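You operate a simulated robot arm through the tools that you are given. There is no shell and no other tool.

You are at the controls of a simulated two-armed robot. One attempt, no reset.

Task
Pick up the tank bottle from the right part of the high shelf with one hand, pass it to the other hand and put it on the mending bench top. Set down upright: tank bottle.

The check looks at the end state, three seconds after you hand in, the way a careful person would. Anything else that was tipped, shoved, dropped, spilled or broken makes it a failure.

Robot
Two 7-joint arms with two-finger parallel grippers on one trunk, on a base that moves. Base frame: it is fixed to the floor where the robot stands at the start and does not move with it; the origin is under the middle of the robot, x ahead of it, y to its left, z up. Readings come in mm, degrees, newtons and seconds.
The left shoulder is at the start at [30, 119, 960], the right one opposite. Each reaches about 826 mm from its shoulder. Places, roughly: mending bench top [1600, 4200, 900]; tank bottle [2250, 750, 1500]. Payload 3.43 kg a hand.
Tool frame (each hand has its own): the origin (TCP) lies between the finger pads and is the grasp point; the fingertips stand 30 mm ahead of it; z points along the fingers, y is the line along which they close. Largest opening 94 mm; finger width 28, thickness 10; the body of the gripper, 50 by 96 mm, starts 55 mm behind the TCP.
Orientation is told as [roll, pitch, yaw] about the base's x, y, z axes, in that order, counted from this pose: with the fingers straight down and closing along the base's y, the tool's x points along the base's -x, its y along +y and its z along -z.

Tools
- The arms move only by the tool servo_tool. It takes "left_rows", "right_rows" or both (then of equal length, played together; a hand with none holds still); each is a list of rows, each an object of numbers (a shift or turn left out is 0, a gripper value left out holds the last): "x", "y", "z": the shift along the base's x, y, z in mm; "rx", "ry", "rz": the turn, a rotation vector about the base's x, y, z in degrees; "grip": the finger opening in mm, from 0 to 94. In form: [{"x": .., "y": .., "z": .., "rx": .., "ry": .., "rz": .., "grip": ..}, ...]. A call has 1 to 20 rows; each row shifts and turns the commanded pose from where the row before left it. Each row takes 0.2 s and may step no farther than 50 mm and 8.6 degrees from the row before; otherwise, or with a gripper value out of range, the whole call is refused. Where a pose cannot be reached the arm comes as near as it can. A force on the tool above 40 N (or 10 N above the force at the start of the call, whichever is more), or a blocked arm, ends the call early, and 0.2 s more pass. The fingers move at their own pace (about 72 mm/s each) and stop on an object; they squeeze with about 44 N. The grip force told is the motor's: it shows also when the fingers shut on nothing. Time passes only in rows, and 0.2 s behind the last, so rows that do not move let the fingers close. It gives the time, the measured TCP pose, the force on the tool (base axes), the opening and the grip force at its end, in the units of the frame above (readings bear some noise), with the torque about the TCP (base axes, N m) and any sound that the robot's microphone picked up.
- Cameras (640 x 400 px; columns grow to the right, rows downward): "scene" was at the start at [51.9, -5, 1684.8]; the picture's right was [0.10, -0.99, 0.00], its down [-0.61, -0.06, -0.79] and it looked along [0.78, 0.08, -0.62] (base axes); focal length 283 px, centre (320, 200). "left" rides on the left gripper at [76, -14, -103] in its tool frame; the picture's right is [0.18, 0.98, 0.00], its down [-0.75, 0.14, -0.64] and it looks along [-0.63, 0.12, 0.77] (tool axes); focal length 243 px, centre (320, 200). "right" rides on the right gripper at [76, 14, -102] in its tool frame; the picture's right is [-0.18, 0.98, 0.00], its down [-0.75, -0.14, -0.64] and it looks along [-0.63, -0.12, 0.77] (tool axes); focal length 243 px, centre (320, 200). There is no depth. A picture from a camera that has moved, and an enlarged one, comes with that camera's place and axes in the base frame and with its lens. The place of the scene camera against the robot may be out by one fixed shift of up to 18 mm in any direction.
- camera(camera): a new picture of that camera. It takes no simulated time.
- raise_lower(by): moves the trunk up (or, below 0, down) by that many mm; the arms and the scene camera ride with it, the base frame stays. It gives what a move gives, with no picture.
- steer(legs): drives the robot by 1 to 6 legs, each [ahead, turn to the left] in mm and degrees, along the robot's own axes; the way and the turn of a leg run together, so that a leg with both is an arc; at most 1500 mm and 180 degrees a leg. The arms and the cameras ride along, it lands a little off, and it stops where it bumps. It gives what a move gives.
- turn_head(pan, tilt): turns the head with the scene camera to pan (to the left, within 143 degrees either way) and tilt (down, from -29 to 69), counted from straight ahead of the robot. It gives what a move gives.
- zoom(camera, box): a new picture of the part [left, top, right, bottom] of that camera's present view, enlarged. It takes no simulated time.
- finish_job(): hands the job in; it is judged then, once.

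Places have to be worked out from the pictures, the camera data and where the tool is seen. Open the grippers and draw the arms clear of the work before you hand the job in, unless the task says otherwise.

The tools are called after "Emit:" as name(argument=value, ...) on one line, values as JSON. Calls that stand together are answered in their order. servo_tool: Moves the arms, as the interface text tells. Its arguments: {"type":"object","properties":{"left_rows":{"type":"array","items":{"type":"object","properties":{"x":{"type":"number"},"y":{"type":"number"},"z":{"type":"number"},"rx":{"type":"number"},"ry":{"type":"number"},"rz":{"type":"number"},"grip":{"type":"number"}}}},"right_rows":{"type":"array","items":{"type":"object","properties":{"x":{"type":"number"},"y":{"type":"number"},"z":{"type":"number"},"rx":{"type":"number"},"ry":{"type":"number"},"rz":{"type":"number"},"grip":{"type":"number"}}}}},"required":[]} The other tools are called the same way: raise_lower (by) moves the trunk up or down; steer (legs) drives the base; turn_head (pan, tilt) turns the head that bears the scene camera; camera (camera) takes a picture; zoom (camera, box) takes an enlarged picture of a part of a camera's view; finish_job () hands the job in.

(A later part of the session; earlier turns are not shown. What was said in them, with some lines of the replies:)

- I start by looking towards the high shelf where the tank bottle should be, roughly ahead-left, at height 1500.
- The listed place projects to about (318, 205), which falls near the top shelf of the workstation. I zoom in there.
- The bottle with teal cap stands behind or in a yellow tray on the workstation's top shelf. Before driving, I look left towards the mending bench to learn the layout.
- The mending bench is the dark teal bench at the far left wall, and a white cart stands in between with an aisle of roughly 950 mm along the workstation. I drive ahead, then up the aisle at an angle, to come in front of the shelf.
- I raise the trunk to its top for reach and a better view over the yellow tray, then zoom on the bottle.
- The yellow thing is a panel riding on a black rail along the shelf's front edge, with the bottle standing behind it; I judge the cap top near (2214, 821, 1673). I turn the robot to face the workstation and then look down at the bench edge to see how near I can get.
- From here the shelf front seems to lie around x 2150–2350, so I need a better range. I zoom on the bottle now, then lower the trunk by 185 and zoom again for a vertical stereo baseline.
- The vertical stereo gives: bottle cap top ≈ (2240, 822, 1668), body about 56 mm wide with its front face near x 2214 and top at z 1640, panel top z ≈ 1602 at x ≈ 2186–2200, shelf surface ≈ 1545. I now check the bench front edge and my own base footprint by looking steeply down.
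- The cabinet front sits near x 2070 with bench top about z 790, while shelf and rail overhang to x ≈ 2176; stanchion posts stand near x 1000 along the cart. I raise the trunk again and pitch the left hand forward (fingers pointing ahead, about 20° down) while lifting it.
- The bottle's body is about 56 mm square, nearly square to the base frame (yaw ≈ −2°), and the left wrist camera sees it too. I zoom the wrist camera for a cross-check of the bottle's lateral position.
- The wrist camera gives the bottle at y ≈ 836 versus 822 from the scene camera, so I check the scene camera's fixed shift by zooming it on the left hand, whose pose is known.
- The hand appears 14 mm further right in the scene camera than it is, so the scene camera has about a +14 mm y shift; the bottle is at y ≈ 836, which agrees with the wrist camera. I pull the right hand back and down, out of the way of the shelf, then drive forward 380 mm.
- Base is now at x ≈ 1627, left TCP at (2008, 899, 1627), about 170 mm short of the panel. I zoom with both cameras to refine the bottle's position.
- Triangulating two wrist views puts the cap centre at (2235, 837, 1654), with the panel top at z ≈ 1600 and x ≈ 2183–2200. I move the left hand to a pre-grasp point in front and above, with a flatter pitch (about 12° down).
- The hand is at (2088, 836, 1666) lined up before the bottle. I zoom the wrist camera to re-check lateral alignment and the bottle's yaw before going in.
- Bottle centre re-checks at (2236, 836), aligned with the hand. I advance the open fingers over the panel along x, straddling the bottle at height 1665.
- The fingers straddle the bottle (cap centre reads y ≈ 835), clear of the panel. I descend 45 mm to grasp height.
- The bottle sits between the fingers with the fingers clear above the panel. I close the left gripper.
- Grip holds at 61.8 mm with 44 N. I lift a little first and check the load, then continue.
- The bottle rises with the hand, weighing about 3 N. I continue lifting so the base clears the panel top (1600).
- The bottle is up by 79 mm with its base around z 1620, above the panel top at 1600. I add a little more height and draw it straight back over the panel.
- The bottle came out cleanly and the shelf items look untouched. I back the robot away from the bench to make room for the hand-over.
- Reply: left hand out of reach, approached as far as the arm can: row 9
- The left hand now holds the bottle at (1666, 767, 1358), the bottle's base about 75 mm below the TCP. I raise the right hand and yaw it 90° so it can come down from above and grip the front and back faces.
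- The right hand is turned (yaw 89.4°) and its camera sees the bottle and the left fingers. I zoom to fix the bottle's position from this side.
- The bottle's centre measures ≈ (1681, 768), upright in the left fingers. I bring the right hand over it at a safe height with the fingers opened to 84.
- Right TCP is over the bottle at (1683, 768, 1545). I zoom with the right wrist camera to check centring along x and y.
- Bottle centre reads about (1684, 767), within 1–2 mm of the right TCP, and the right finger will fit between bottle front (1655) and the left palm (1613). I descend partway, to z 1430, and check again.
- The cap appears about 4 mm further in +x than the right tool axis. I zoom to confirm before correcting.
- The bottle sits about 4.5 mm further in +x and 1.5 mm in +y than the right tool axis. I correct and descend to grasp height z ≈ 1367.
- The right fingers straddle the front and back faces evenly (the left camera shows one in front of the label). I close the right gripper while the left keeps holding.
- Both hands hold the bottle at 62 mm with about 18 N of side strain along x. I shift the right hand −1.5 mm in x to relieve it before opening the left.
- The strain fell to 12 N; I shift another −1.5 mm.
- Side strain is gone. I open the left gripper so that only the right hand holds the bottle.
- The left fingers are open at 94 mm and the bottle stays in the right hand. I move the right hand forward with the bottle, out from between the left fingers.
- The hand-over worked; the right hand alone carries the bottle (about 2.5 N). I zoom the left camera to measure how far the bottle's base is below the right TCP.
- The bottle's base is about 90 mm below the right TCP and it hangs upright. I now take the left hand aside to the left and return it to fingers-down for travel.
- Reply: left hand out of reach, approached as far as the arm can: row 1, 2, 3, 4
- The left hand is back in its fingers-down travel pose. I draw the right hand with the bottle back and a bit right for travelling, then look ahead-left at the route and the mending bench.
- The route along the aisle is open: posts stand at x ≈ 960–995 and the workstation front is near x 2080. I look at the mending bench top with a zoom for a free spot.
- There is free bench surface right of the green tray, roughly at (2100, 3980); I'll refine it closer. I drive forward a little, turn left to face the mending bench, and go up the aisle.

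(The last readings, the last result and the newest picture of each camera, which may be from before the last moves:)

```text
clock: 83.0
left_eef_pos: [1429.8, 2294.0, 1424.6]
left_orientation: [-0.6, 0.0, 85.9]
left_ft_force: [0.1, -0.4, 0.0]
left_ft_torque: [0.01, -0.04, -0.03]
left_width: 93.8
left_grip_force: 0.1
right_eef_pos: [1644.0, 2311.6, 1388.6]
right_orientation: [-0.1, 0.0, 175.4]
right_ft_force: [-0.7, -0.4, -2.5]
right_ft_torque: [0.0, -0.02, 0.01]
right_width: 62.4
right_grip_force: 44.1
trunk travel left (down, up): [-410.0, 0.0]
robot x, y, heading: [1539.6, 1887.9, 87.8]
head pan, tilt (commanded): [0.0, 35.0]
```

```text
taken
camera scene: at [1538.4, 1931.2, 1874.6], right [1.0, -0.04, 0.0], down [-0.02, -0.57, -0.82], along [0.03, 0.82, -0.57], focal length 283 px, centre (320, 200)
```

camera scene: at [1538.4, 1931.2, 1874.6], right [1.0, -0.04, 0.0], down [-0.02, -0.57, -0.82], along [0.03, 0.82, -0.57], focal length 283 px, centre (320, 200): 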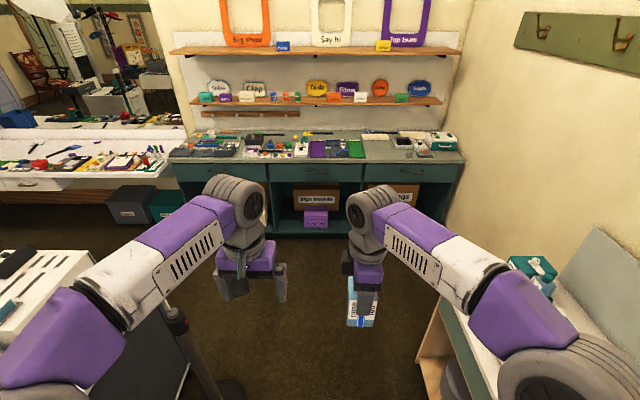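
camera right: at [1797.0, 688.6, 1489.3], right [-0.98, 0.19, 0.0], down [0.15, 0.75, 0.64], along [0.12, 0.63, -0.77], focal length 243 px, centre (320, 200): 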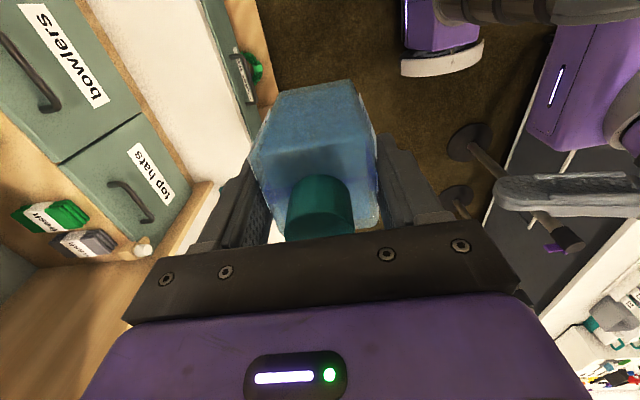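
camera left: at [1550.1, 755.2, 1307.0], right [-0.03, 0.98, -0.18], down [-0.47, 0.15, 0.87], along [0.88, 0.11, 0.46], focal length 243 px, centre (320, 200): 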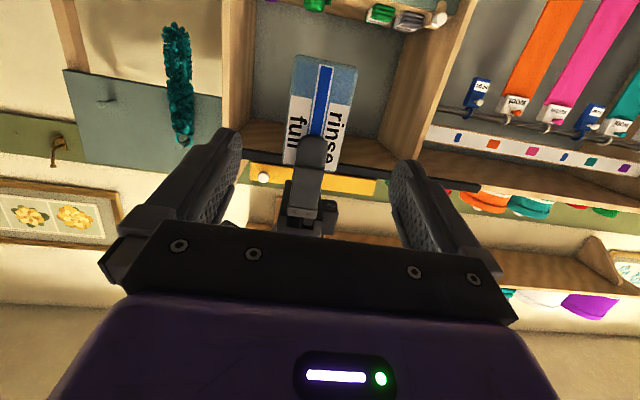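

The bottle travels well. I drive another 850 mm toward the mending bench and then inspect its top from closer.

Emit:
steer(legs=[[850, 2]])

Emit:
turn_head(pan=0, tilt=35)

Emit:
camera(camera="scene")

Emit:
zoom(camera="scene", box=[300, 130, 520, 250])

```text
clock: 87.5
left_eef_pos: [1450.8, 3145.9, 1424.9]
left_orientation: [-0.7, 0.0, 86.8]
left_ft_force: [0.9, -0.4, -0.6]
left_ft_torque: [-0.03, 0.0, -0.02]
left_width: 94.0
left_grip_force: 0.1
right_eef_pos: [1664.6, 3165.9, 1390.1]
right_orientation: [0.0, 0.0, 176.1]
right_ft_force: [0.2, 0.6, -2.3]
right_ft_torque: [-0.02, 0.03, -0.03]
right_width: 62.0
right_grip_force: 43.8
trunk travel left (down, up): [-410.0, 0.0]
robot x, y, heading: [1566.5, 2741.9, 88.4]
head pan, tilt (commanded): [0.0, 35.0]
```

```text
clock: 88.1
left_eef_pos: [1452.6, 3146.6, 1424.9]
left_orientation: [-0.6, -0.1, 86.7]
left_ft_force: [0.2, 0.1, -0.1]
left_ft_torque: [0.0, -0.01, 0.02]
left_width: 93.8
left_grip_force: 0.1
right_eef_pos: [1664.7, 3167.1, 1388.3]
right_orientation: [0.1, 0.0, 176.0]
right_ft_force: [0.0, 0.3, -1.8]
right_ft_torque: [0.0, 0.03, 0.03]
right_width: 62.1
right_grip_force: 44.0
trunk travel left (down, up): [-410.0, 0.0]
robot x, y, heading: [1568.6, 2736.9, 88.7]
head pan, tilt (commanded): [0.0, 35.0]
```

```text
taken
camera scene: at [1564.8, 2784.8, 1874.5], right [1.0, -0.03, 0.0], down [-0.01, -0.57, -0.82], along [0.02, 0.82, -0.57], focal length 283 px, centre (320, 200)
```

scene: 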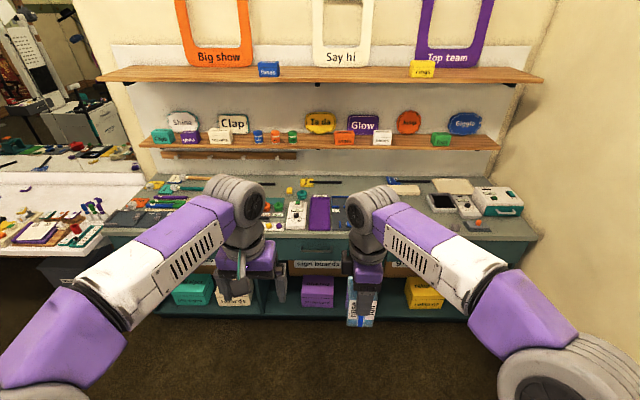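

```text
2.91 times, centred on (410, 190) of scene
camera zoom: at [1564.8, 2784.8, 1874.5], right [1.0, -0.03, 0.0], down [-0.01, -0.57, -0.82], along [0.02, 0.82, -0.57], focal length 823 px, centre (58, 229)
```

zoom: 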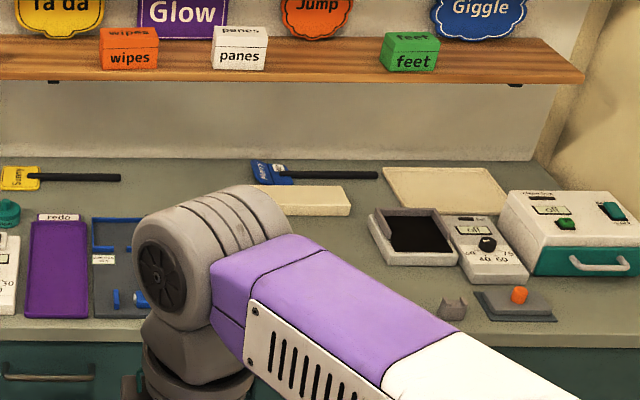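

The right forearm hides the free area. I lower the right hand 160 mm here in free air to see over it.

Emit:
servo_tool(right_rows=[{"z": -40}, {"z": -40}, {"z": -40}, {"z": -40}, {"z": 0}], left_rows=[{"z": -40}, {"z": -40}, {"z": -40}, {"z": -40}, {"z": 0}])

Emit:
camera(camera="scene")

Emit:
zoom(camera="scene", box=[100, 130, 540, 270])

Emit:
zoom(camera="scene", box=[300, 160, 520, 270])

```text
clock: 89.3
left_eef_pos: [1451.2, 3143.6, 1264.8]
left_orientation: [-0.5, 0.0, 86.8]
left_ft_force: [-0.5, -0.5, 0.4]
left_ft_torque: [0.02, 0.04, 0.0]
left_width: 94.1
left_grip_force: 0.0
right_eef_pos: [1668.0, 3168.9, 1227.4]
right_orientation: [0.1, 0.0, 176.1]
right_ft_force: [0.2, 0.2, -2.5]
right_ft_torque: [-0.01, -0.01, -0.01]
right_width: 62.1
right_grip_force: 43.9
trunk travel left (down, up): [-410.0, 0.0]
robot x, y, heading: [1565.1, 2737.0, 88.7]
head pan, tilt (commanded): [0.0, 35.0]
```

```text
taken
camera scene: at [1564.8, 2783.3, 1874.6], right [1.0, -0.03, 0.0], down [-0.01, -0.57, -0.82], along [0.02, 0.82, -0.57], focal length 283 px, centre (320, 200)
```

scene: 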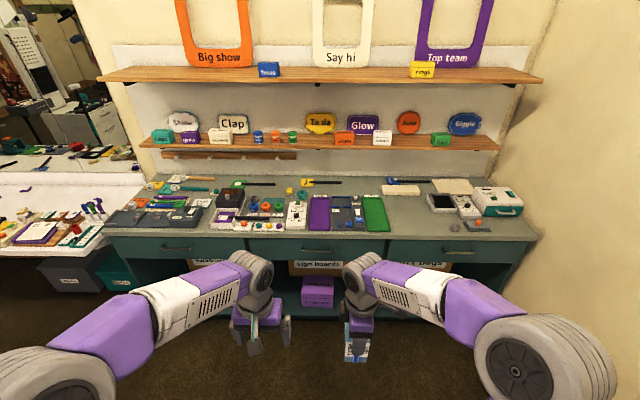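

```text
1.45 times, centred on (320, 200) of scene
camera zoom: at [1564.8, 2783.3, 1874.6], right [1.0, -0.03, 0.0], down [-0.01, -0.57, -0.82], along [0.02, 0.82, -0.57], focal length 412 px, centre (320, 200)
```

zoom: 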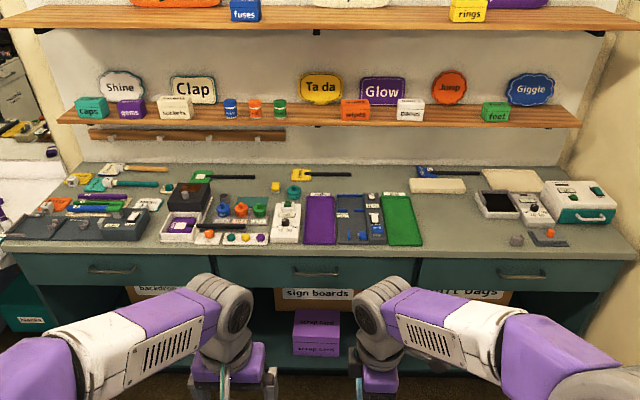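

```text
2.91 times, centred on (410, 215) of scene
camera zoom: at [1564.8, 2783.3, 1874.6], right [1.0, -0.03, 0.0], down [-0.01, -0.57, -0.82], along [0.02, 0.82, -0.57], focal length 823 px, centre (58, 156)
```

zoom: 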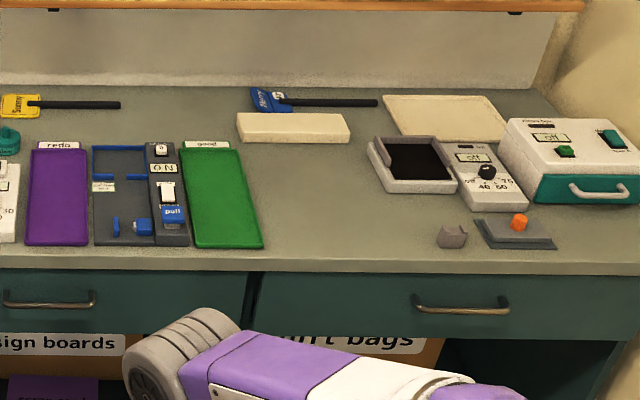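

The free surface lies between the green "good" tray and the grey tray, around (2076, 3970), with bench top z ≈ 890–900 and front edge y ≈ 3850. I drive closer and shift right so that the right arm faces that spot.

Emit:
steer(legs=[[300, 0], [0, -40], [430, 0], [0, 41]])

Emit:
turn_head(pan=0, tilt=45)

Emit:
camera(camera="scene")

Emit:
camera(camera="right")

```text
clock: 97.3
left_eef_pos: [1737.0, 3768.0, 1265.0]
left_orientation: [-0.5, 0.0, 88.0]
left_ft_force: [-0.1, 0.6, -0.5]
left_ft_torque: [-0.03, 0.02, -0.02]
left_width: 93.7
left_grip_force: 0.1
right_eef_pos: [1950.7, 3797.2, 1227.3]
right_orientation: [-0.1, -0.1, 177.4]
right_ft_force: [-0.3, 0.2, -2.6]
right_ft_torque: [0.03, 0.03, 0.01]
right_width: 62.2
right_grip_force: 44.3
trunk travel left (down, up): [-410.0, 0.0]
robot x, y, heading: [1858.6, 3364.6, 89.8]
head pan, tilt (commanded): [0.0, 35.0]
```

```text
clock: 98.0
left_eef_pos: [1736.1, 3767.2, 1265.3]
left_orientation: [-0.6, -0.1, 87.9]
left_ft_force: [-1.0, 1.3, -0.2]
left_ft_torque: [-0.03, 0.04, -0.04]
left_width: 94.1
left_grip_force: 0.1
right_eef_pos: [1950.1, 3796.2, 1226.5]
right_orientation: [0.1, 0.0, 177.4]
right_ft_force: [-1.2, 0.3, -2.0]
right_ft_torque: [0.01, 0.0, -0.03]
right_width: 61.9
right_grip_force: 43.7
trunk travel left (down, up): [-410.0, 0.0]
robot x, y, heading: [1861.3, 3368.6, 89.6]
head pan, tilt (commanded): [0.0, 45.0]
```

```text
taken
camera scene: at [1857.0, 3403.4, 1859.8], right [1.0, 0.0, 0.0], down [0.0, -0.71, -0.71], along [0.0, 0.71, -0.71], focal length 283 px, centre (320, 200)
```

scene: 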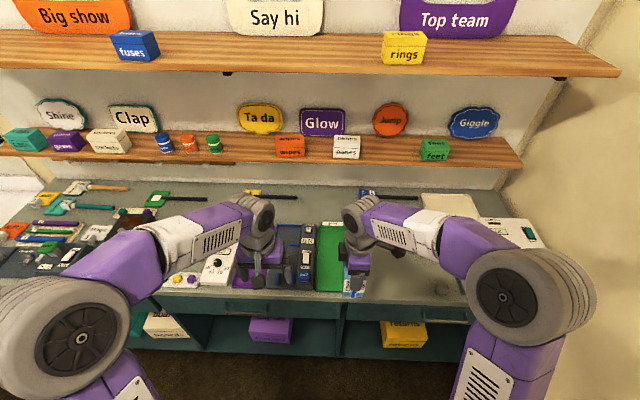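

```text
taken
camera right: at [2025.7, 3778.1, 1329.4], right [-0.23, -0.97, 0.0], down [-0.75, 0.18, 0.64], along [-0.62, 0.15, -0.77], focal length 243 px, centre (320, 200)
```

right: 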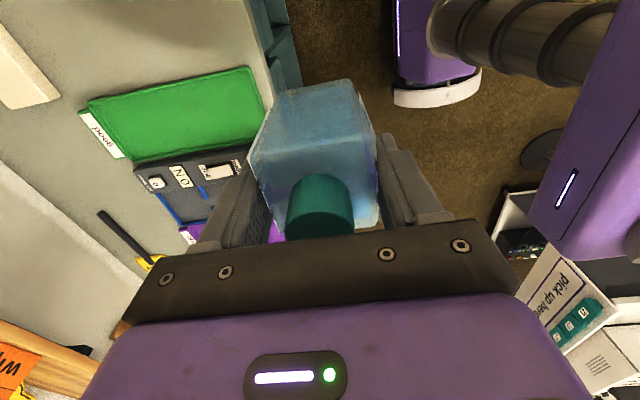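

The free region is x ≈ 1960–2235, y ≈ 3850–4150, so I aim for (2090, 3960). I move the right hand over it, keeping the bottle's base above 1040.

Emit:
servo_tool(right_rows=[{"x": 28, "y": 33, "z": -15}, {"x": 28, "y": 33, "z": -15}, {"x": 28, "y": 33, "z": -15}, {"x": 28, "y": 33, "z": -15}, {"x": 28, "y": 32, "z": -15}, {"x": 0}])

Emit:
camera(camera="scene")

Emit:
camera(camera="right")

Emit:
camera(camera="left")

```text
clock: 99.4
left_eef_pos: [1736.2, 3768.2, 1264.4]
left_orientation: [-0.6, 0.1, 87.9]
left_ft_force: [0.6, 0.1, -0.3]
left_ft_torque: [0.01, -0.01, 0.01]
left_width: 93.8
left_grip_force: 0.2
right_eef_pos: [2086.4, 3959.6, 1152.0]
right_orientation: [0.0, 0.0, 177.4]
right_ft_force: [-0.6, -0.6, -1.7]
right_ft_torque: [0.0, -0.03, -0.01]
right_width: 62.1
right_grip_force: 43.9
trunk travel left (down, up): [-410.0, 0.0]
robot x, y, heading: [1862.8, 3365.5, 90.0]
head pan, tilt (commanded): [0.0, 45.0]
```

```text
taken
camera scene: at [1856.7, 3402.3, 1859.8], right [1.0, 0.0, 0.0], down [0.0, -0.71, -0.71], along [0.0, 0.71, -0.71], focal length 283 px, centre (320, 200)
```

scene: 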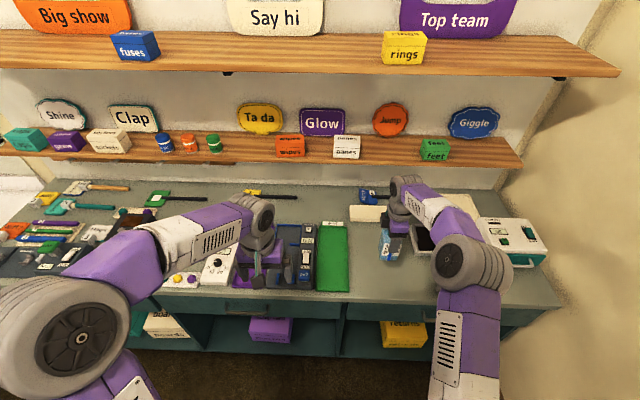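

```text
taken
camera right: at [2162.3, 3940.1, 1254.1], right [-0.23, -0.97, 0.0], down [-0.75, 0.18, 0.64], along [-0.62, 0.15, -0.77], focal length 243 px, centre (320, 200)
```

right: 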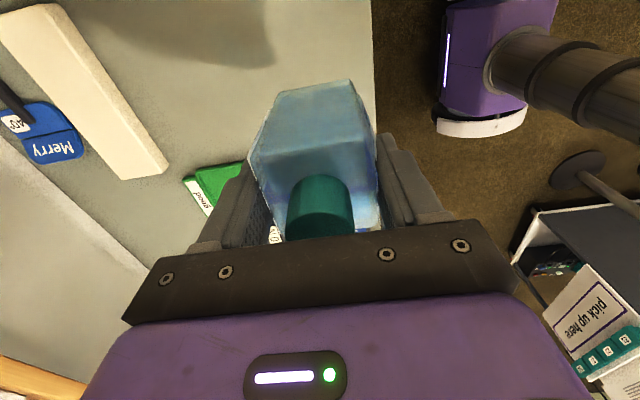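

```text
taken
camera left: at [1746.5, 3691.6, 1368.4], right [-0.99, -0.15, -0.01], down [-0.12, 0.76, 0.64], along [-0.09, 0.63, -0.77], focal length 243 px, centre (320, 200)
```

left: 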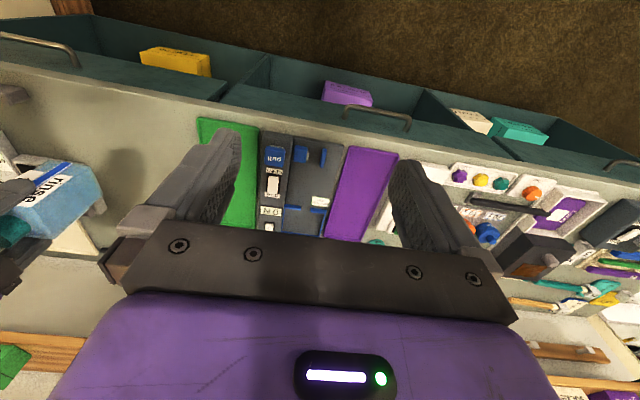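

The right camera puts the bench's front edge at y ≈ 3880, so I go a little deeper to y ≈ 3995 and lower until the base is about 15 mm above the surface.

Emit:
servo_tool(right_rows=[{"y": 9, "z": -37}, {"y": 9, "z": -37}, {"y": 9, "z": -37}, {"y": 8, "z": -37}, {"z": 0}])

Emit:
camera(camera="scene")

Emit:
zoom(camera="scene", box=[330, 190, 490, 300])

Emit:
camera(camera="right")

Emit:
camera(camera="left")

```text
clock: 100.6
left_eef_pos: [1736.5, 3768.4, 1265.5]
left_orientation: [-0.5, 0.1, 87.9]
left_ft_force: [0.7, 0.4, -0.3]
left_ft_torque: [0.01, 0.0, -0.01]
left_width: 94.1
left_grip_force: 0.1
right_eef_pos: [2093.8, 3993.7, 1001.6]
right_orientation: [-0.1, -0.1, 177.5]
right_ft_force: [-0.1, 0.3, -2.2]
right_ft_torque: [-0.01, -0.02, -0.03]
right_width: 62.0
right_grip_force: 44.3
trunk travel left (down, up): [-410.0, 0.0]
robot x, y, heading: [1864.3, 3366.1, 90.0]
head pan, tilt (commanded): [0.0, 45.0]
```

```text
taken
camera scene: at [1857.0, 3402.7, 1859.8], right [1.0, 0.0, 0.0], down [0.0, -0.71, -0.71], along [0.0, 0.71, -0.71], focal length 283 px, centre (320, 200)
```

scene: 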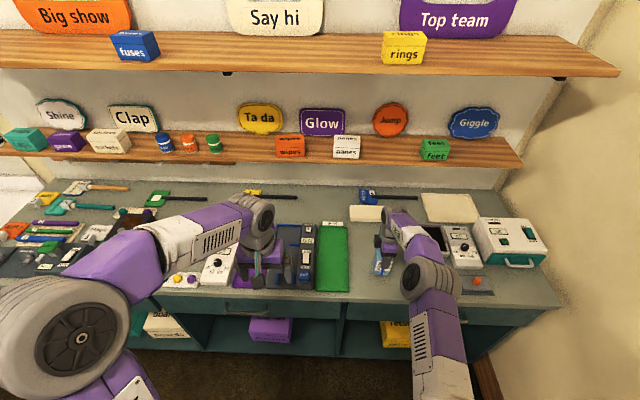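

```text
3.64 times, centred on (410, 245) of scene
camera zoom: at [1857.0, 3402.7, 1859.8], right [1.0, 0.0, 0.0], down [0.0, -0.71, -0.71], along [0.0, 0.71, -0.71], focal length 1029 px, centre (-7, 36)
```

zoom: 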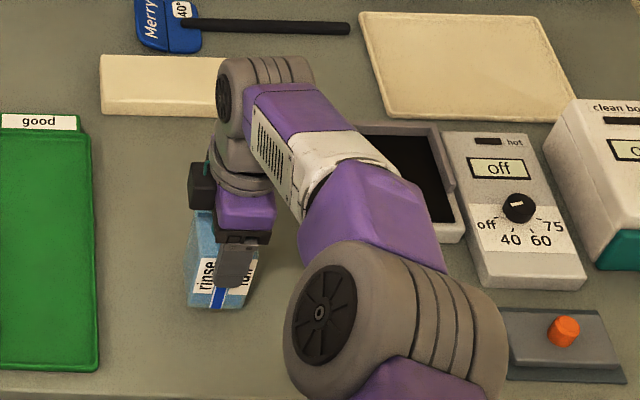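

```text
taken
camera right: at [2167.7, 3975.5, 1103.9], right [-0.23, -0.97, 0.0], down [-0.75, 0.18, 0.64], along [-0.62, 0.15, -0.77], focal length 243 px, centre (320, 200)
```

right: 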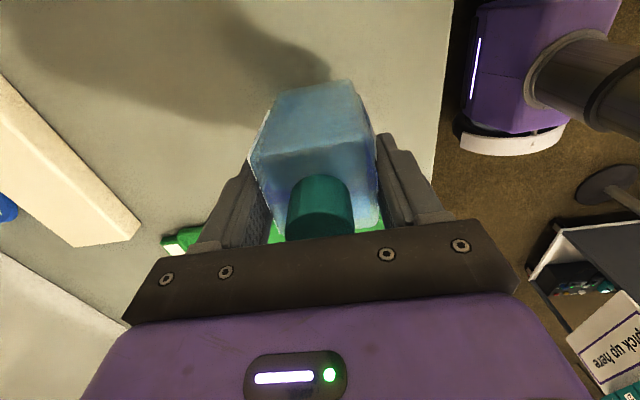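

```text
taken
camera left: at [1746.7, 3691.9, 1368.4], right [-0.99, -0.15, -0.01], down [-0.12, 0.76, 0.64], along [-0.09, 0.63, -0.77], focal length 243 px, centre (320, 200)
```

left: 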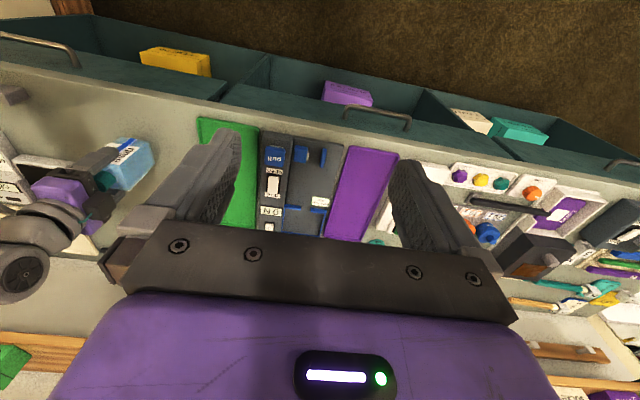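

The base should be about 911 now, close above the surface at 890–900. I descend in small steps watching the vertical force.

Emit:
servo_tool(right_rows=[{"z": -3}, {"z": -3}, {"z": 0}])

Emit:
zoom(camera="left", box=[60, 110, 200, 230])

```text
clock: 101.4
left_eef_pos: [1735.8, 3768.8, 1264.4]
left_orientation: [-0.6, 0.0, 87.9]
left_ft_force: [-0.7, 0.1, 0.0]
left_ft_torque: [0.01, 0.01, -0.03]
left_width: 93.8
left_grip_force: 0.1
right_eef_pos: [2092.1, 3995.9, 995.9]
right_orientation: [0.0, 0.1, 177.3]
right_ft_force: [0.8, -0.2, -2.3]
right_ft_torque: [0.0, -0.01, -0.01]
right_width: 61.9
right_grip_force: 44.1
trunk travel left (down, up): [-410.0, 0.0]
robot x, y, heading: [1862.0, 3370.3, 89.9]
head pan, tilt (commanded): [0.0, 45.0]
```

```text
3.33 times, centred on (130, 170) of left
camera zoom: at [1746.8, 3692.6, 1368.2], right [-0.99, -0.15, -0.01], down [-0.12, 0.76, 0.64], along [-0.09, 0.63, -0.77], focal length 809 px, centre (953, 300)
```

zoom: 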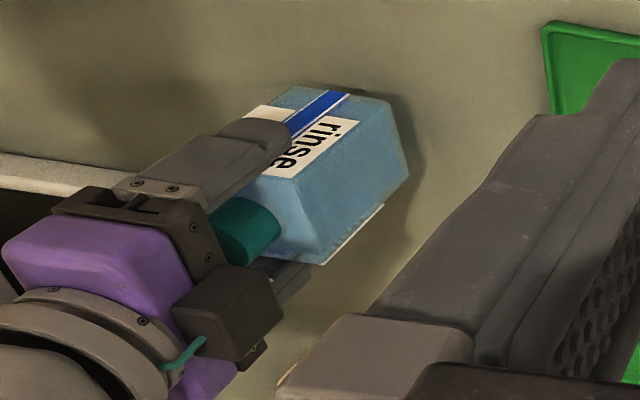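

No contact yet; the shadow gap is small. I continue down in small steps.

Emit:
servo_tool(right_rows=[{"z": -2}, {"z": -2}, {"z": 0}])

Emit:
servo_tool(right_rows=[{"z": -2}, {"z": -1}, {"z": 0}])

```text
clock: 102.2
left_eef_pos: [1736.8, 3769.6, 1264.8]
left_orientation: [-0.6, 0.0, 87.8]
left_ft_force: [-0.5, 0.3, 0.8]
left_ft_torque: [-0.02, 0.02, 0.02]
left_width: 94.0
left_grip_force: 0.0
right_eef_pos: [2091.9, 3994.6, 993.2]
right_orientation: [0.0, -0.1, 177.4]
right_ft_force: [0.1, -0.3, -1.8]
right_ft_torque: [-0.02, 0.02, 0.04]
right_width: 61.9
right_grip_force: 44.2
trunk travel left (down, up): [-410.0, 0.0]
robot x, y, heading: [1860.3, 3364.5, 89.8]
head pan, tilt (commanded): [0.0, 45.0]
```

```text
clock: 103.0
left_eef_pos: [1735.9, 3769.4, 1264.0]
left_orientation: [-0.6, 0.0, 87.9]
left_ft_force: [-0.9, 0.5, -0.1]
left_ft_torque: [0.02, 0.04, 0.0]
left_width: 94.1
left_grip_force: 0.0
right_eef_pos: [2091.0, 3995.6, 990.5]
right_orientation: [0.0, -0.1, 177.4]
right_ft_force: [-0.9, 0.4, -2.8]
right_ft_torque: [0.01, 0.0, -0.01]
right_width: 62.0
right_grip_force: 43.8
trunk travel left (down, up): [-410.0, 0.0]
robot x, y, heading: [1862.1, 3365.0, 90.0]
head pan, tilt (commanded): [0.0, 45.0]
```

Still hanging free at TCP z ≈ 990 (full weight on the tool). I go on in 1.5–2 mm steps.

Emit:
servo_tool(right_rows=[{"z": -2}, {"z": -1}, {"z": 0}])

Emit:
servo_tool(right_rows=[{"z": -1.5}, {"z": -1}, {"z": 0}])

Emit:
zoom(camera="left", box=[60, 110, 200, 230])

```text
clock: 103.8
left_eef_pos: [1736.8, 3769.2, 1264.0]
left_orientation: [-0.5, -0.1, 87.9]
left_ft_force: [-0.1, 1.0, 0.0]
left_ft_torque: [-0.01, 0.01, 0.02]
left_width: 93.6
left_grip_force: 0.0
right_eef_pos: [2090.2, 3997.3, 987.3]
right_orientation: [0.0, 0.0, 177.3]
right_ft_force: [-0.2, -0.5, -2.8]
right_ft_torque: [0.03, 0.01, 0.02]
right_width: 61.9
right_grip_force: 43.6
trunk travel left (down, up): [-410.0, 0.0]
robot x, y, heading: [1860.9, 3363.8, 89.9]
head pan, tilt (commanded): [0.0, 45.0]
```

```text
clock: 104.6
left_eef_pos: [1735.9, 3768.4, 1264.9]
left_orientation: [-0.6, 0.0, 88.0]
left_ft_force: [0.1, -0.2, 0.2]
left_ft_torque: [-0.01, -0.01, -0.03]
left_width: 93.8
left_grip_force: 0.0
right_eef_pos: [2092.5, 3995.3, 985.0]
right_orientation: [0.0, 0.0, 177.3]
right_ft_force: [0.4, 0.4, -3.0]
right_ft_torque: [0.04, -0.01, -0.02]
right_width: 62.1
right_grip_force: 44.1
trunk travel left (down, up): [-410.0, 0.0]
robot x, y, heading: [1862.4, 3362.9, 90.3]
head pan, tilt (commanded): [0.0, 45.0]
```

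```text
3.33 times, centred on (130, 170) of left
camera zoom: at [1746.8, 3692.5, 1368.2], right [-0.99, -0.15, -0.01], down [-0.12, 0.76, 0.64], along [-0.09, 0.63, -0.77], focal length 809 px, centre (953, 300)
```

zoom: 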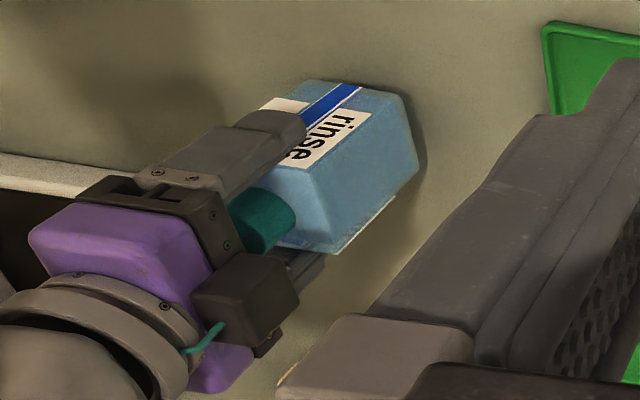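

The gap to the shadow has narrowed further but no contact force yet. I continue with small steps.

Emit:
servo_tool(right_rows=[{"z": -1.5}, {"z": -1}, {"z": 0}])

Emit:
servo_tool(right_rows=[{"z": -1}, {"z": -1}, {"z": 0}])

```text
clock: 105.4
left_eef_pos: [1735.9, 3769.1, 1263.7]
left_orientation: [-0.6, 0.1, 87.9]
left_ft_force: [-0.7, 0.4, 0.6]
left_ft_torque: [-0.01, 0.02, 0.05]
left_width: 94.0
left_grip_force: 0.0
right_eef_pos: [2090.7, 3995.2, 983.8]
right_orientation: [0.1, -0.1, 177.3]
right_ft_force: [-1.2, 0.3, -1.7]
right_ft_torque: [0.02, 0.01, 0.0]
right_width: 62.0
right_grip_force: 43.4
trunk travel left (down, up): [-410.0, 0.0]
robot x, y, heading: [1863.5, 3363.5, 90.0]
head pan, tilt (commanded): [0.0, 45.0]
```

```text
clock: 106.2
left_eef_pos: [1734.7, 3768.2, 1263.8]
left_orientation: [-0.7, 0.0, 87.9]
left_ft_force: [0.2, -0.3, 0.7]
left_ft_torque: [0.01, -0.02, 0.01]
left_width: 93.9
left_grip_force: 0.1
right_eef_pos: [2090.2, 3994.8, 981.2]
right_orientation: [0.0, 0.0, 177.4]
right_ft_force: [0.4, -0.6, -1.7]
right_ft_torque: [0.0, -0.02, 0.02]
right_width: 61.9
right_grip_force: 43.5
trunk travel left (down, up): [-410.0, 0.0]
robot x, y, heading: [1861.7, 3365.7, 89.9]
head pan, tilt (commanded): [0.0, 45.0]
```

Emit:
servo_tool(right_rows=[{"z": -1}, {"z": -1}, {"z": 0}])

Emit:
zoom(camera="left", box=[60, 110, 200, 230])

Emit:
zoom(camera="scene", box=[360, 225, 420, 285])

```text
clock: 107.0
left_eef_pos: [1734.5, 3768.4, 1265.3]
left_orientation: [-0.6, 0.0, 88.0]
left_ft_force: [0.0, 0.1, 0.1]
left_ft_torque: [-0.02, -0.02, 0.03]
left_width: 94.0
left_grip_force: 0.1
right_eef_pos: [2090.3, 3995.2, 979.5]
right_orientation: [0.1, 0.0, 177.4]
right_ft_force: [-0.1, 0.6, -2.3]
right_ft_torque: [0.01, 0.03, 0.0]
right_width: 62.1
right_grip_force: 43.9
trunk travel left (down, up): [-410.0, 0.0]
robot x, y, heading: [1862.7, 3366.6, 89.6]
head pan, tilt (commanded): [0.0, 45.0]
```

```text
3.33 times, centred on (130, 170) of left
camera zoom: at [1746.8, 3692.5, 1368.2], right [-0.99, -0.15, -0.01], down [-0.12, 0.76, 0.64], along [-0.09, 0.63, -0.77], focal length 809 px, centre (953, 300)
```

zoom: 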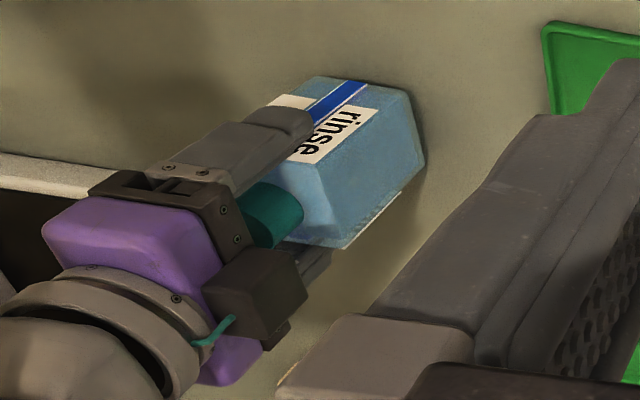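

```text
6.67 times, centred on (390, 255) of scene
camera zoom: at [1857.2, 3403.5, 1859.7], right [1.0, 0.0, 0.0], down [0.0, -0.71, -0.71], along [0.0, 0.71, -0.71], focal length 1886 px, centre (-147, -167)
```

zoom: 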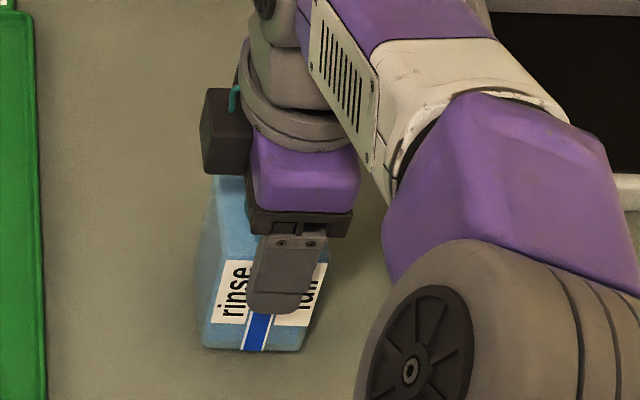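

Nearly touching now at TCP z 979.5; I keep stepping down 1 mm at a time until the load comes off.

Emit:
servo_tool(right_rows=[{"z": -1}, {"z": -1}, {"z": 0}])

Emit:
servo_tool(right_rows=[{"z": -1}, {"z": -1}, {"z": 0}])

```text
clock: 107.8
left_eef_pos: [1735.3, 3769.2, 1264.4]
left_orientation: [-0.7, 0.1, 87.9]
left_ft_force: [0.2, -0.1, 0.8]
left_ft_torque: [-0.02, 0.0, -0.03]
left_width: 94.0
left_grip_force: 0.1
right_eef_pos: [2090.5, 3997.2, 976.3]
right_orientation: [0.1, 0.0, 177.2]
right_ft_force: [0.1, -0.8, -3.0]
right_ft_torque: [-0.01, 0.0, -0.02]
right_width: 61.9
right_grip_force: 44.4
trunk travel left (down, up): [-410.0, 0.0]
robot x, y, heading: [1861.5, 3363.7, 89.9]
head pan, tilt (commanded): [0.0, 45.0]
```

```text
clock: 108.6
left_eef_pos: [1735.9, 3768.3, 1264.6]
left_orientation: [-0.6, 0.0, 87.9]
left_ft_force: [-0.1, 0.0, -0.2]
left_ft_torque: [-0.01, 0.02, -0.02]
left_width: 94.1
left_grip_force: 0.0
right_eef_pos: [2091.8, 3996.5, 973.5]
right_orientation: [-0.1, 0.0, 177.3]
right_ft_force: [0.3, 0.2, -2.5]
right_ft_torque: [0.0, 0.01, 0.03]
right_width: 62.0
right_grip_force: 44.2
trunk travel left (down, up): [-410.0, 0.0]
robot x, y, heading: [1861.5, 3368.9, 89.8]
head pan, tilt (commanded): [0.0, 45.0]
```

Still the full 2.5 N weight at TCP 973.5, so the bench is a bit lower than estimated; I keep stepping down.

Emit:
servo_tool(right_rows=[{"z": -1}, {"z": -1}, {"z": 0}])

Emit:
zoom(camera="left", box=[100, 120, 170, 180])

Emit:
zoom(camera="right", box=[200, 40, 440, 240])

```text
clock: 109.4
left_eef_pos: [1736.4, 3768.4, 1264.7]
left_orientation: [-0.6, 0.0, 87.9]
left_ft_force: [-0.6, 0.0, 0.5]
left_ft_torque: [0.0, 0.01, 0.0]
left_width: 94.0
left_grip_force: 0.0
right_eef_pos: [2091.1, 3995.1, 972.8]
right_orientation: [0.0, 0.0, 177.4]
right_ft_force: [-0.1, 0.3, -2.9]
right_ft_torque: [0.03, -0.01, 0.02]
right_width: 62.0
right_grip_force: 44.3
trunk travel left (down, up): [-410.0, 0.0]
robot x, y, heading: [1859.5, 3364.4, 89.7]
head pan, tilt (commanded): [0.0, 45.0]
```

```text
6.67 times, centred on (135, 150) of left
camera zoom: at [1746.8, 3692.5, 1368.2], right [-0.99, -0.15, -0.01], down [-0.12, 0.76, 0.64], along [-0.09, 0.63, -0.77], focal length 1618 px, centre (1553, 533)
```

zoom: 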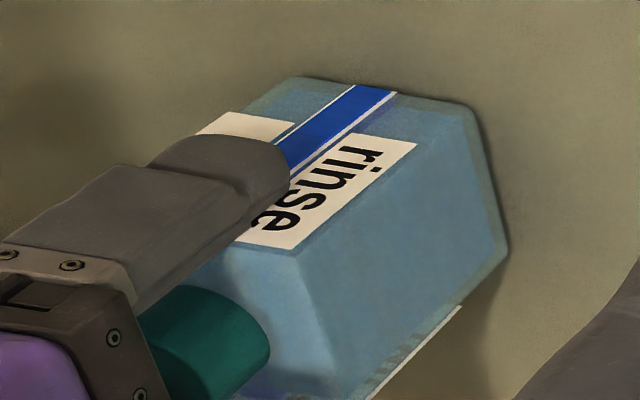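

```text
2.00 times, centred on (320, 140) of right
camera zoom: at [2165.4, 3977.2, 1075.1], right [-0.23, -0.97, 0.0], down [-0.75, 0.18, 0.64], along [-0.62, 0.15, -0.77], focal length 485 px, centre (320, 320)
```

zoom: 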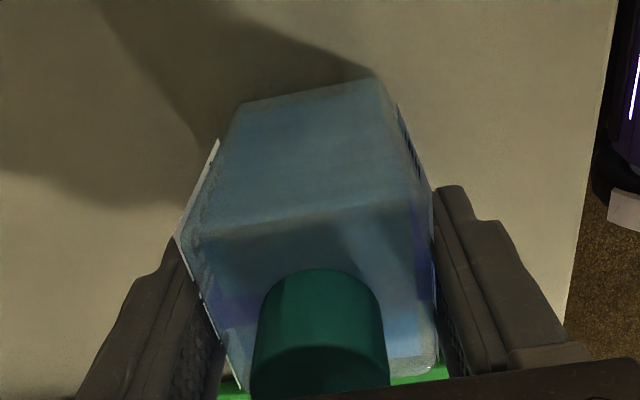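

The contact shadow almost meets the base edge. I continue with 1 mm steps and watch for the force to change.

Emit:
servo_tool(right_rows=[{"z": -1}, {"z": 0}])

Emit:
servo_tool(right_rows=[{"z": -1}, {"z": 0}])

Emit:
servo_tool(right_rows=[{"z": -1}, {"z": 0}])

```text
clock: 110.0
left_eef_pos: [1735.5, 3768.7, 1263.9]
left_orientation: [-0.5, 0.0, 87.9]
left_ft_force: [0.0, 0.0, 0.1]
left_ft_torque: [-0.01, 0.01, 0.02]
left_width: 93.9
left_grip_force: 0.1
right_eef_pos: [2091.0, 3995.9, 971.4]
right_orientation: [0.0, 0.0, 177.5]
right_ft_force: [-0.8, 0.7, -1.3]
right_ft_torque: [0.01, 0.04, 0.0]
right_width: 61.9
right_grip_force: 43.8
trunk travel left (down, up): [-410.0, 0.0]
robot x, y, heading: [1859.9, 3364.2, 89.8]
head pan, tilt (commanded): [0.0, 45.0]
```

```text
clock: 110.6
left_eef_pos: [1734.6, 3768.0, 1264.3]
left_orientation: [-0.7, 0.0, 87.8]
left_ft_force: [-0.1, -0.4, 0.1]
left_ft_torque: [-0.01, 0.01, -0.02]
left_width: 94.0
left_grip_force: 0.1
right_eef_pos: [2090.4, 3995.3, 972.1]
right_orientation: [-0.1, 0.0, 177.3]
right_ft_force: [0.0, 1.9, 2.7]
right_ft_torque: [0.19, 0.17, -0.03]
right_width: 61.9
right_grip_force: 44.0
trunk travel left (down, up): [-410.0, 0.0]
robot x, y, heading: [1862.4, 3368.7, 89.7]
head pan, tilt (commanded): [0.0, 45.0]
```

```text
clock: 111.2
left_eef_pos: [1734.8, 3767.3, 1264.5]
left_orientation: [-0.6, -0.1, 87.9]
left_ft_force: [0.6, 0.3, 0.2]
left_ft_torque: [0.0, 0.02, 0.01]
left_width: 93.7
left_grip_force: 0.1
right_eef_pos: [2090.5, 3995.5, 970.8]
right_orientation: [-0.1, 0.1, 177.3]
right_ft_force: [0.4, 1.0, 8.1]
right_ft_torque: [0.05, 0.3, -0.04]
right_width: 62.4
right_grip_force: 44.0
trunk travel left (down, up): [-410.0, 0.0]
robot x, y, heading: [1859.9, 3364.6, 89.8]
head pan, tilt (commanded): [0.0, 45.0]
```

Contact: the vertical force rose to +8 N at TCP z ≈ 971, so the bottle stands on the bench (surface ≈ 880). I open the right gripper in place.

Emit:
servo_tool(right_rows=[{"grip": 70}, {"grip": 80}, {"grip": 90}, {"grip": 90}, {"grip": 90}])

Emit:
zoom(camera="right", box=[200, 40, 440, 240])

Emit:
zoom(camera="left", box=[60, 110, 200, 230])

Emit:
zoom(camera="scene", box=[360, 225, 420, 285])

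```text
clock: 112.4
left_eef_pos: [1735.8, 3768.3, 1264.4]
left_orientation: [-0.6, 0.0, 87.9]
left_ft_force: [-0.3, -0.4, 1.1]
left_ft_torque: [0.02, -0.01, -0.01]
left_width: 94.0
left_grip_force: 0.0
right_eef_pos: [2091.9, 3994.6, 971.0]
right_orientation: [0.0, 0.0, 177.5]
right_ft_force: [-0.3, 0.4, 0.6]
right_ft_torque: [0.04, -0.01, -0.02]
right_width: 90.0
right_grip_force: 0.0
trunk travel left (down, up): [-410.0, 0.0]
robot x, y, heading: [1859.2, 3365.9, 89.6]
head pan, tilt (commanded): [0.0, 45.0]
```

```text
2.00 times, centred on (320, 140) of right
camera zoom: at [2165.4, 3976.8, 1072.8], right [-0.23, -0.97, 0.0], down [-0.75, 0.18, 0.64], along [-0.62, 0.15, -0.77], focal length 485 px, centre (320, 320)
```

zoom: 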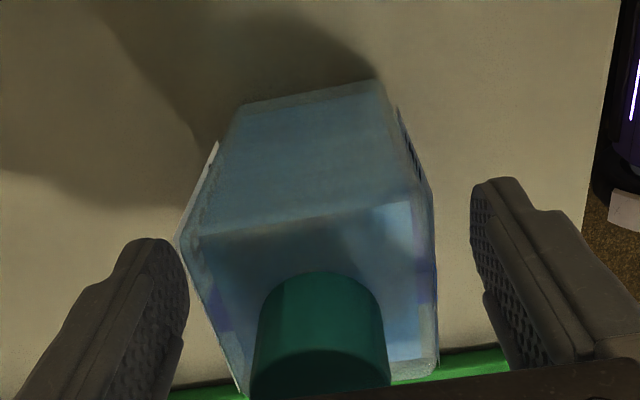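

```text
3.33 times, centred on (130, 170) of left
camera zoom: at [1746.7, 3692.3, 1368.2], right [-0.99, -0.15, -0.01], down [-0.12, 0.76, 0.64], along [-0.09, 0.63, -0.77], focal length 809 px, centre (953, 300)
```

zoom: 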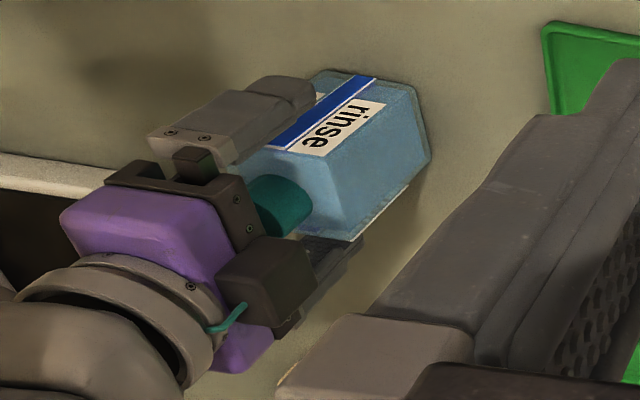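

```text
6.67 times, centred on (390, 255) of scene
camera zoom: at [1857.1, 3403.3, 1859.8], right [1.0, 0.0, 0.0], down [0.0, -0.71, -0.71], along [0.0, 0.71, -0.71], focal length 1886 px, centre (-147, -167)
```

zoom: 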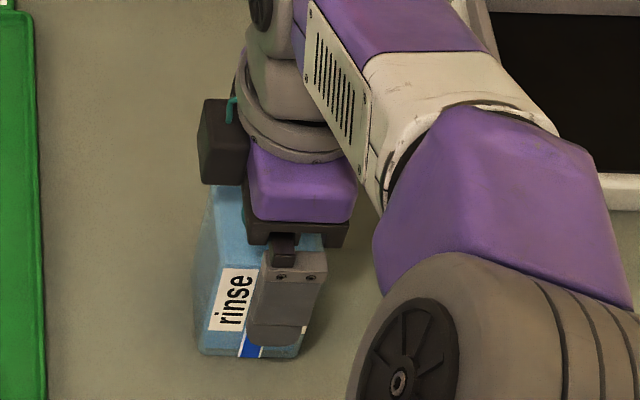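

The bottle stands on the bench with the fingers open and unloaded. I raise the right hand straight up away from it.

Emit:
servo_tool(right_rows=[{"z": 8}, {"z": 15}, {"z": 25}, {"z": 35}, {"z": 40}, {"z": 40}, {"z": 40}, {"z": 0}])

Emit:
camera(camera="scene")

Emit:
camera(camera="right")

```text
clock: 114.2
left_eef_pos: [1736.7, 3769.1, 1264.5]
left_orientation: [-0.6, 0.1, 88.0]
left_ft_force: [0.4, 0.6, 1.0]
left_ft_torque: [-0.01, 0.01, -0.01]
left_width: 93.9
left_grip_force: 0.1
right_eef_pos: [2090.8, 3997.6, 1172.8]
right_orientation: [0.2, 0.0, 177.4]
right_ft_force: [-0.4, 0.0, 0.6]
right_ft_torque: [-0.01, 0.03, 0.04]
right_width: 89.8
right_grip_force: 0.0
trunk travel left (down, up): [-410.0, 0.0]
robot x, y, heading: [1861.9, 3365.9, 89.7]
head pan, tilt (commanded): [0.0, 45.0]
```

```text
taken
camera scene: at [1857.3, 3403.9, 1859.7], right [1.0, 0.0, 0.0], down [0.0, -0.71, -0.71], along [0.0, 0.71, -0.71], focal length 283 px, centre (320, 200)
```

scene: 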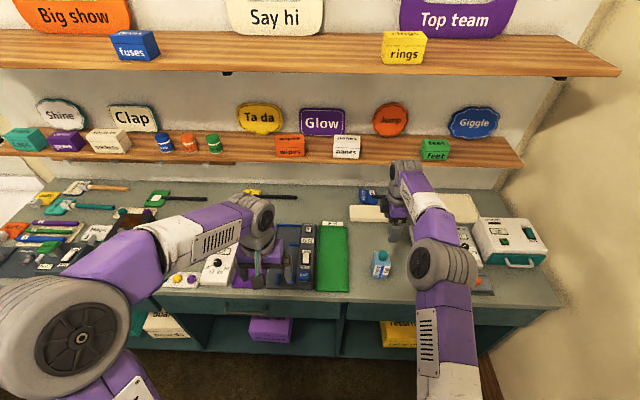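

```text
taken
camera right: at [2164.4, 3978.9, 1276.0], right [-0.23, -0.97, 0.0], down [-0.75, 0.18, 0.64], along [-0.63, 0.15, -0.77], focal length 243 px, centre (320, 200)
```

right: 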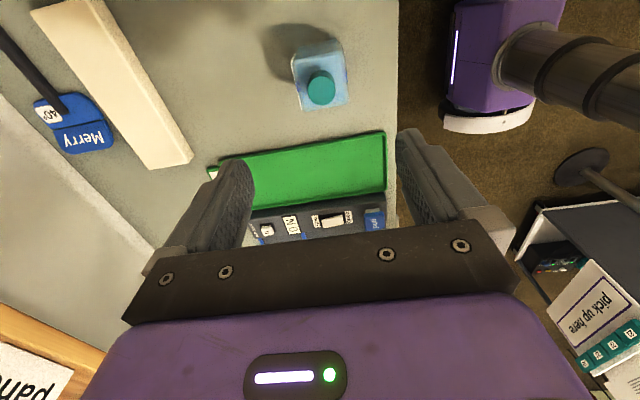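

The bottle stands upright on the bare bench top, clear of the neighbouring items. I draw the right hand back over the edge at height, then back the robot off.

Emit:
servo_tool(right_rows=[{"x": -10, "y": -40, "z": 10}, {"x": -20, "y": -40, "z": 10}, {"x": -25, "y": -38}, {"x": -25, "y": -38}, {"x": -25, "y": -38}, {"x": 0}])

Emit:
steer(legs=[[-300, 0]])

Emit:
turn_head(pan=0, tilt=35)

Emit:
camera(camera="scene")

Emit:
zoom(camera="scene", box=[300, 130, 480, 240])

```text
clock: 115.6
left_eef_pos: [1737.6, 3768.1, 1264.5]
left_orientation: [-0.6, 0.1, 87.8]
left_ft_force: [0.3, 0.5, -0.1]
left_ft_torque: [0.03, -0.02, -0.02]
left_width: 94.1
left_grip_force: 0.1
right_eef_pos: [1989.0, 3803.4, 1192.7]
right_orientation: [0.0, 0.1, 177.3]
right_ft_force: [-1.0, -0.6, -0.3]
right_ft_torque: [-0.02, -0.01, 0.01]
right_width: 90.1
right_grip_force: 0.1
trunk travel left (down, up): [-410.0, 0.0]
robot x, y, heading: [1863.7, 3367.6, 89.8]
head pan, tilt (commanded): [0.0, 45.0]
```

```text
clock: 117.7
left_eef_pos: [1734.2, 3466.4, 1264.5]
left_orientation: [-0.6, 0.1, 88.0]
left_ft_force: [0.5, -0.5, -0.8]
left_ft_torque: [-0.04, -0.01, 0.03]
left_width: 93.9
left_grip_force: 0.0
right_eef_pos: [1987.6, 3501.8, 1192.3]
right_orientation: [0.0, 0.0, 177.4]
right_ft_force: [0.1, 0.0, 0.0]
right_ft_torque: [0.01, 0.0, 0.02]
right_width: 90.3
right_grip_force: 0.1
trunk travel left (down, up): [-410.0, 0.0]
robot x, y, heading: [1858.0, 3064.0, 89.6]
head pan, tilt (commanded): [0.0, 45.0]
```

```text
clock: 118.4
left_eef_pos: [1734.4, 3465.5, 1263.5]
left_orientation: [-0.6, 0.0, 87.9]
left_ft_force: [0.0, 0.2, 1.3]
left_ft_torque: [0.0, -0.02, 0.03]
left_width: 93.9
left_grip_force: 0.0
right_eef_pos: [1987.6, 3499.6, 1191.0]
right_orientation: [0.0, 0.0, 177.3]
right_ft_force: [-0.5, 0.4, -0.3]
right_ft_torque: [0.02, 0.0, -0.02]
right_width: 90.0
right_grip_force: 0.1
trunk travel left (down, up): [-410.0, 0.0]
robot x, y, heading: [1861.4, 3066.3, 89.8]
head pan, tilt (commanded): [0.0, 35.0]
```

```text
taken
camera scene: at [1855.9, 3107.3, 1874.6], right [1.0, 0.0, 0.0], down [0.0, -0.57, -0.82], along [0.0, 0.82, -0.57], focal length 283 px, centre (320, 200)
```

scene: 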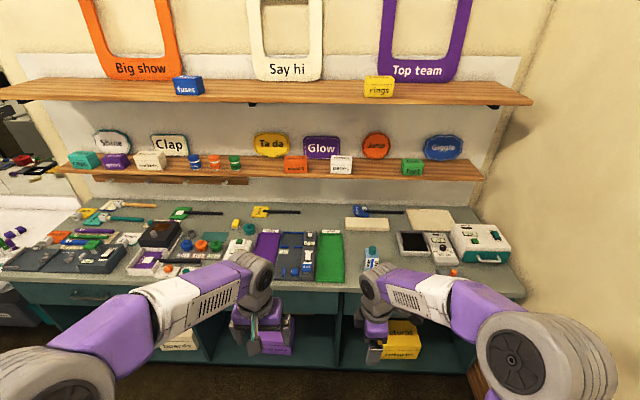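

```text
3.56 times, centred on (390, 185) of scene
camera zoom: at [1855.9, 3107.3, 1874.6], right [1.0, 0.0, 0.0], down [0.0, -0.57, -0.82], along [0.0, 0.82, -0.57], focal length 1006 px, centre (71, 253)
```

zoom: 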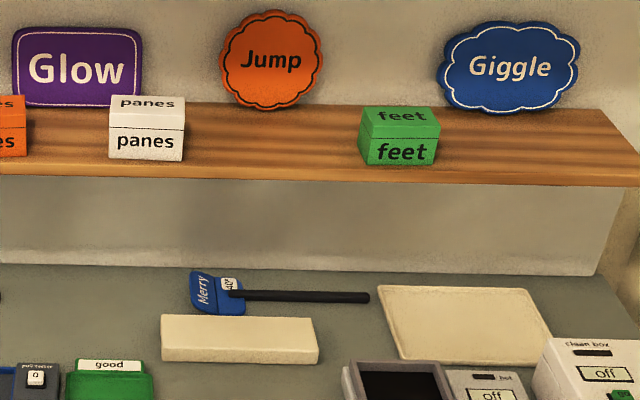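

The bottle stands on the bench and the arms are clear of it. I back off a little more and zoom on the bench to check the bottle and the small parts near where my elbow passed.

Emit:
servo_tool(right_rows=[{"x": 0, "z": -40}, {"x": 0, "z": -40}, {"x": 0, "z": -40}, {"x": 0}])

Emit:
zoom(camera="scene", box=[310, 215, 530, 305])

Emit:
camera(camera="scene")

```text
clock: 119.4
left_eef_pos: [1735.0, 3466.8, 1265.1]
left_orientation: [-0.6, 0.0, 87.9]
left_ft_force: [0.5, 0.1, -0.9]
left_ft_torque: [0.0, -0.02, 0.02]
left_width: 94.2
left_grip_force: 0.0
right_eef_pos: [1990.6, 3499.2, 1072.0]
right_orientation: [0.0, 0.0, 177.3]
right_ft_force: [0.1, 0.3, -1.1]
right_ft_torque: [0.02, -0.03, 0.04]
right_width: 90.0
right_grip_force: 0.0
trunk travel left (down, up): [-410.0, 0.0]
robot x, y, heading: [1861.8, 3063.8, 89.7]
head pan, tilt (commanded): [0.0, 35.0]
```

```text
2.91 times, centred on (420, 260) of scene
camera zoom: at [1855.9, 3107.1, 1874.6], right [1.0, 0.0, 0.0], down [0.0, -0.57, -0.82], along [0.0, 0.82, -0.57], focal length 823 px, centre (29, 26)
```

zoom: 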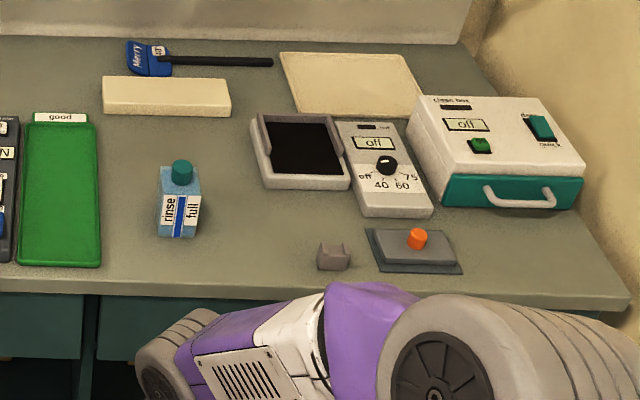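

```text
taken
camera scene: at [1855.9, 3107.1, 1874.6], right [1.0, 0.0, 0.0], down [0.0, -0.57, -0.82], along [0.0, 0.82, -0.57], focal length 283 px, centre (320, 200)
```

scene: 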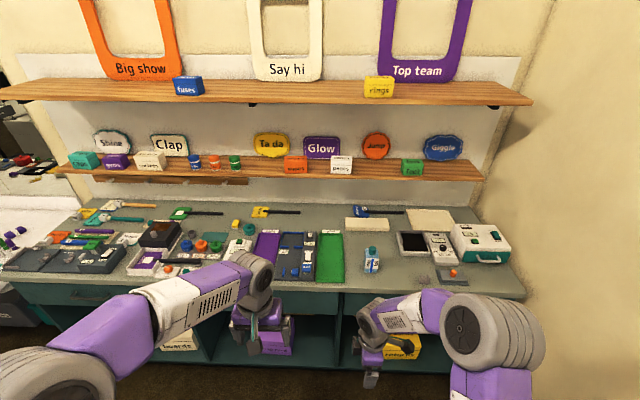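

The bottle labelled "rinse / full" stands upright on the bare mending bench top. The small grey part, knob plate and trays are where they were, both grippers are open and both arms are clear, so I hand the job in.

Emit:
finish_job()

```text
The job is handed in.
```

I picked the tank bottle off the right part of the high shelf with the left hand and passed it to the right hand. I then set it down upright on the mending bench top and handed the job in; no result has come back yet.

- **Which bottle:** I took the only bottle on that part of the shelf, a blue one with a teal cap whose label reads "rinse / full". It stood about 90 mm from the rough position given.
- **Placement:** it stands on bare bench at about (2091, 3995), between the green "good" tray and the grey tray. I set it down until the load came off the hand (surface at about 880 mm), and it stayed put when I let go.
- **Surroundings:** the shelf panel, hats and blocks looked unchanged after the lift, and the mending bench items looked unchanged in the last pictures. I heard or felt no knocks along the way.
- **Robot:** both grippers are open, the arms are drawn clear, and the base is backed off 300 mm.
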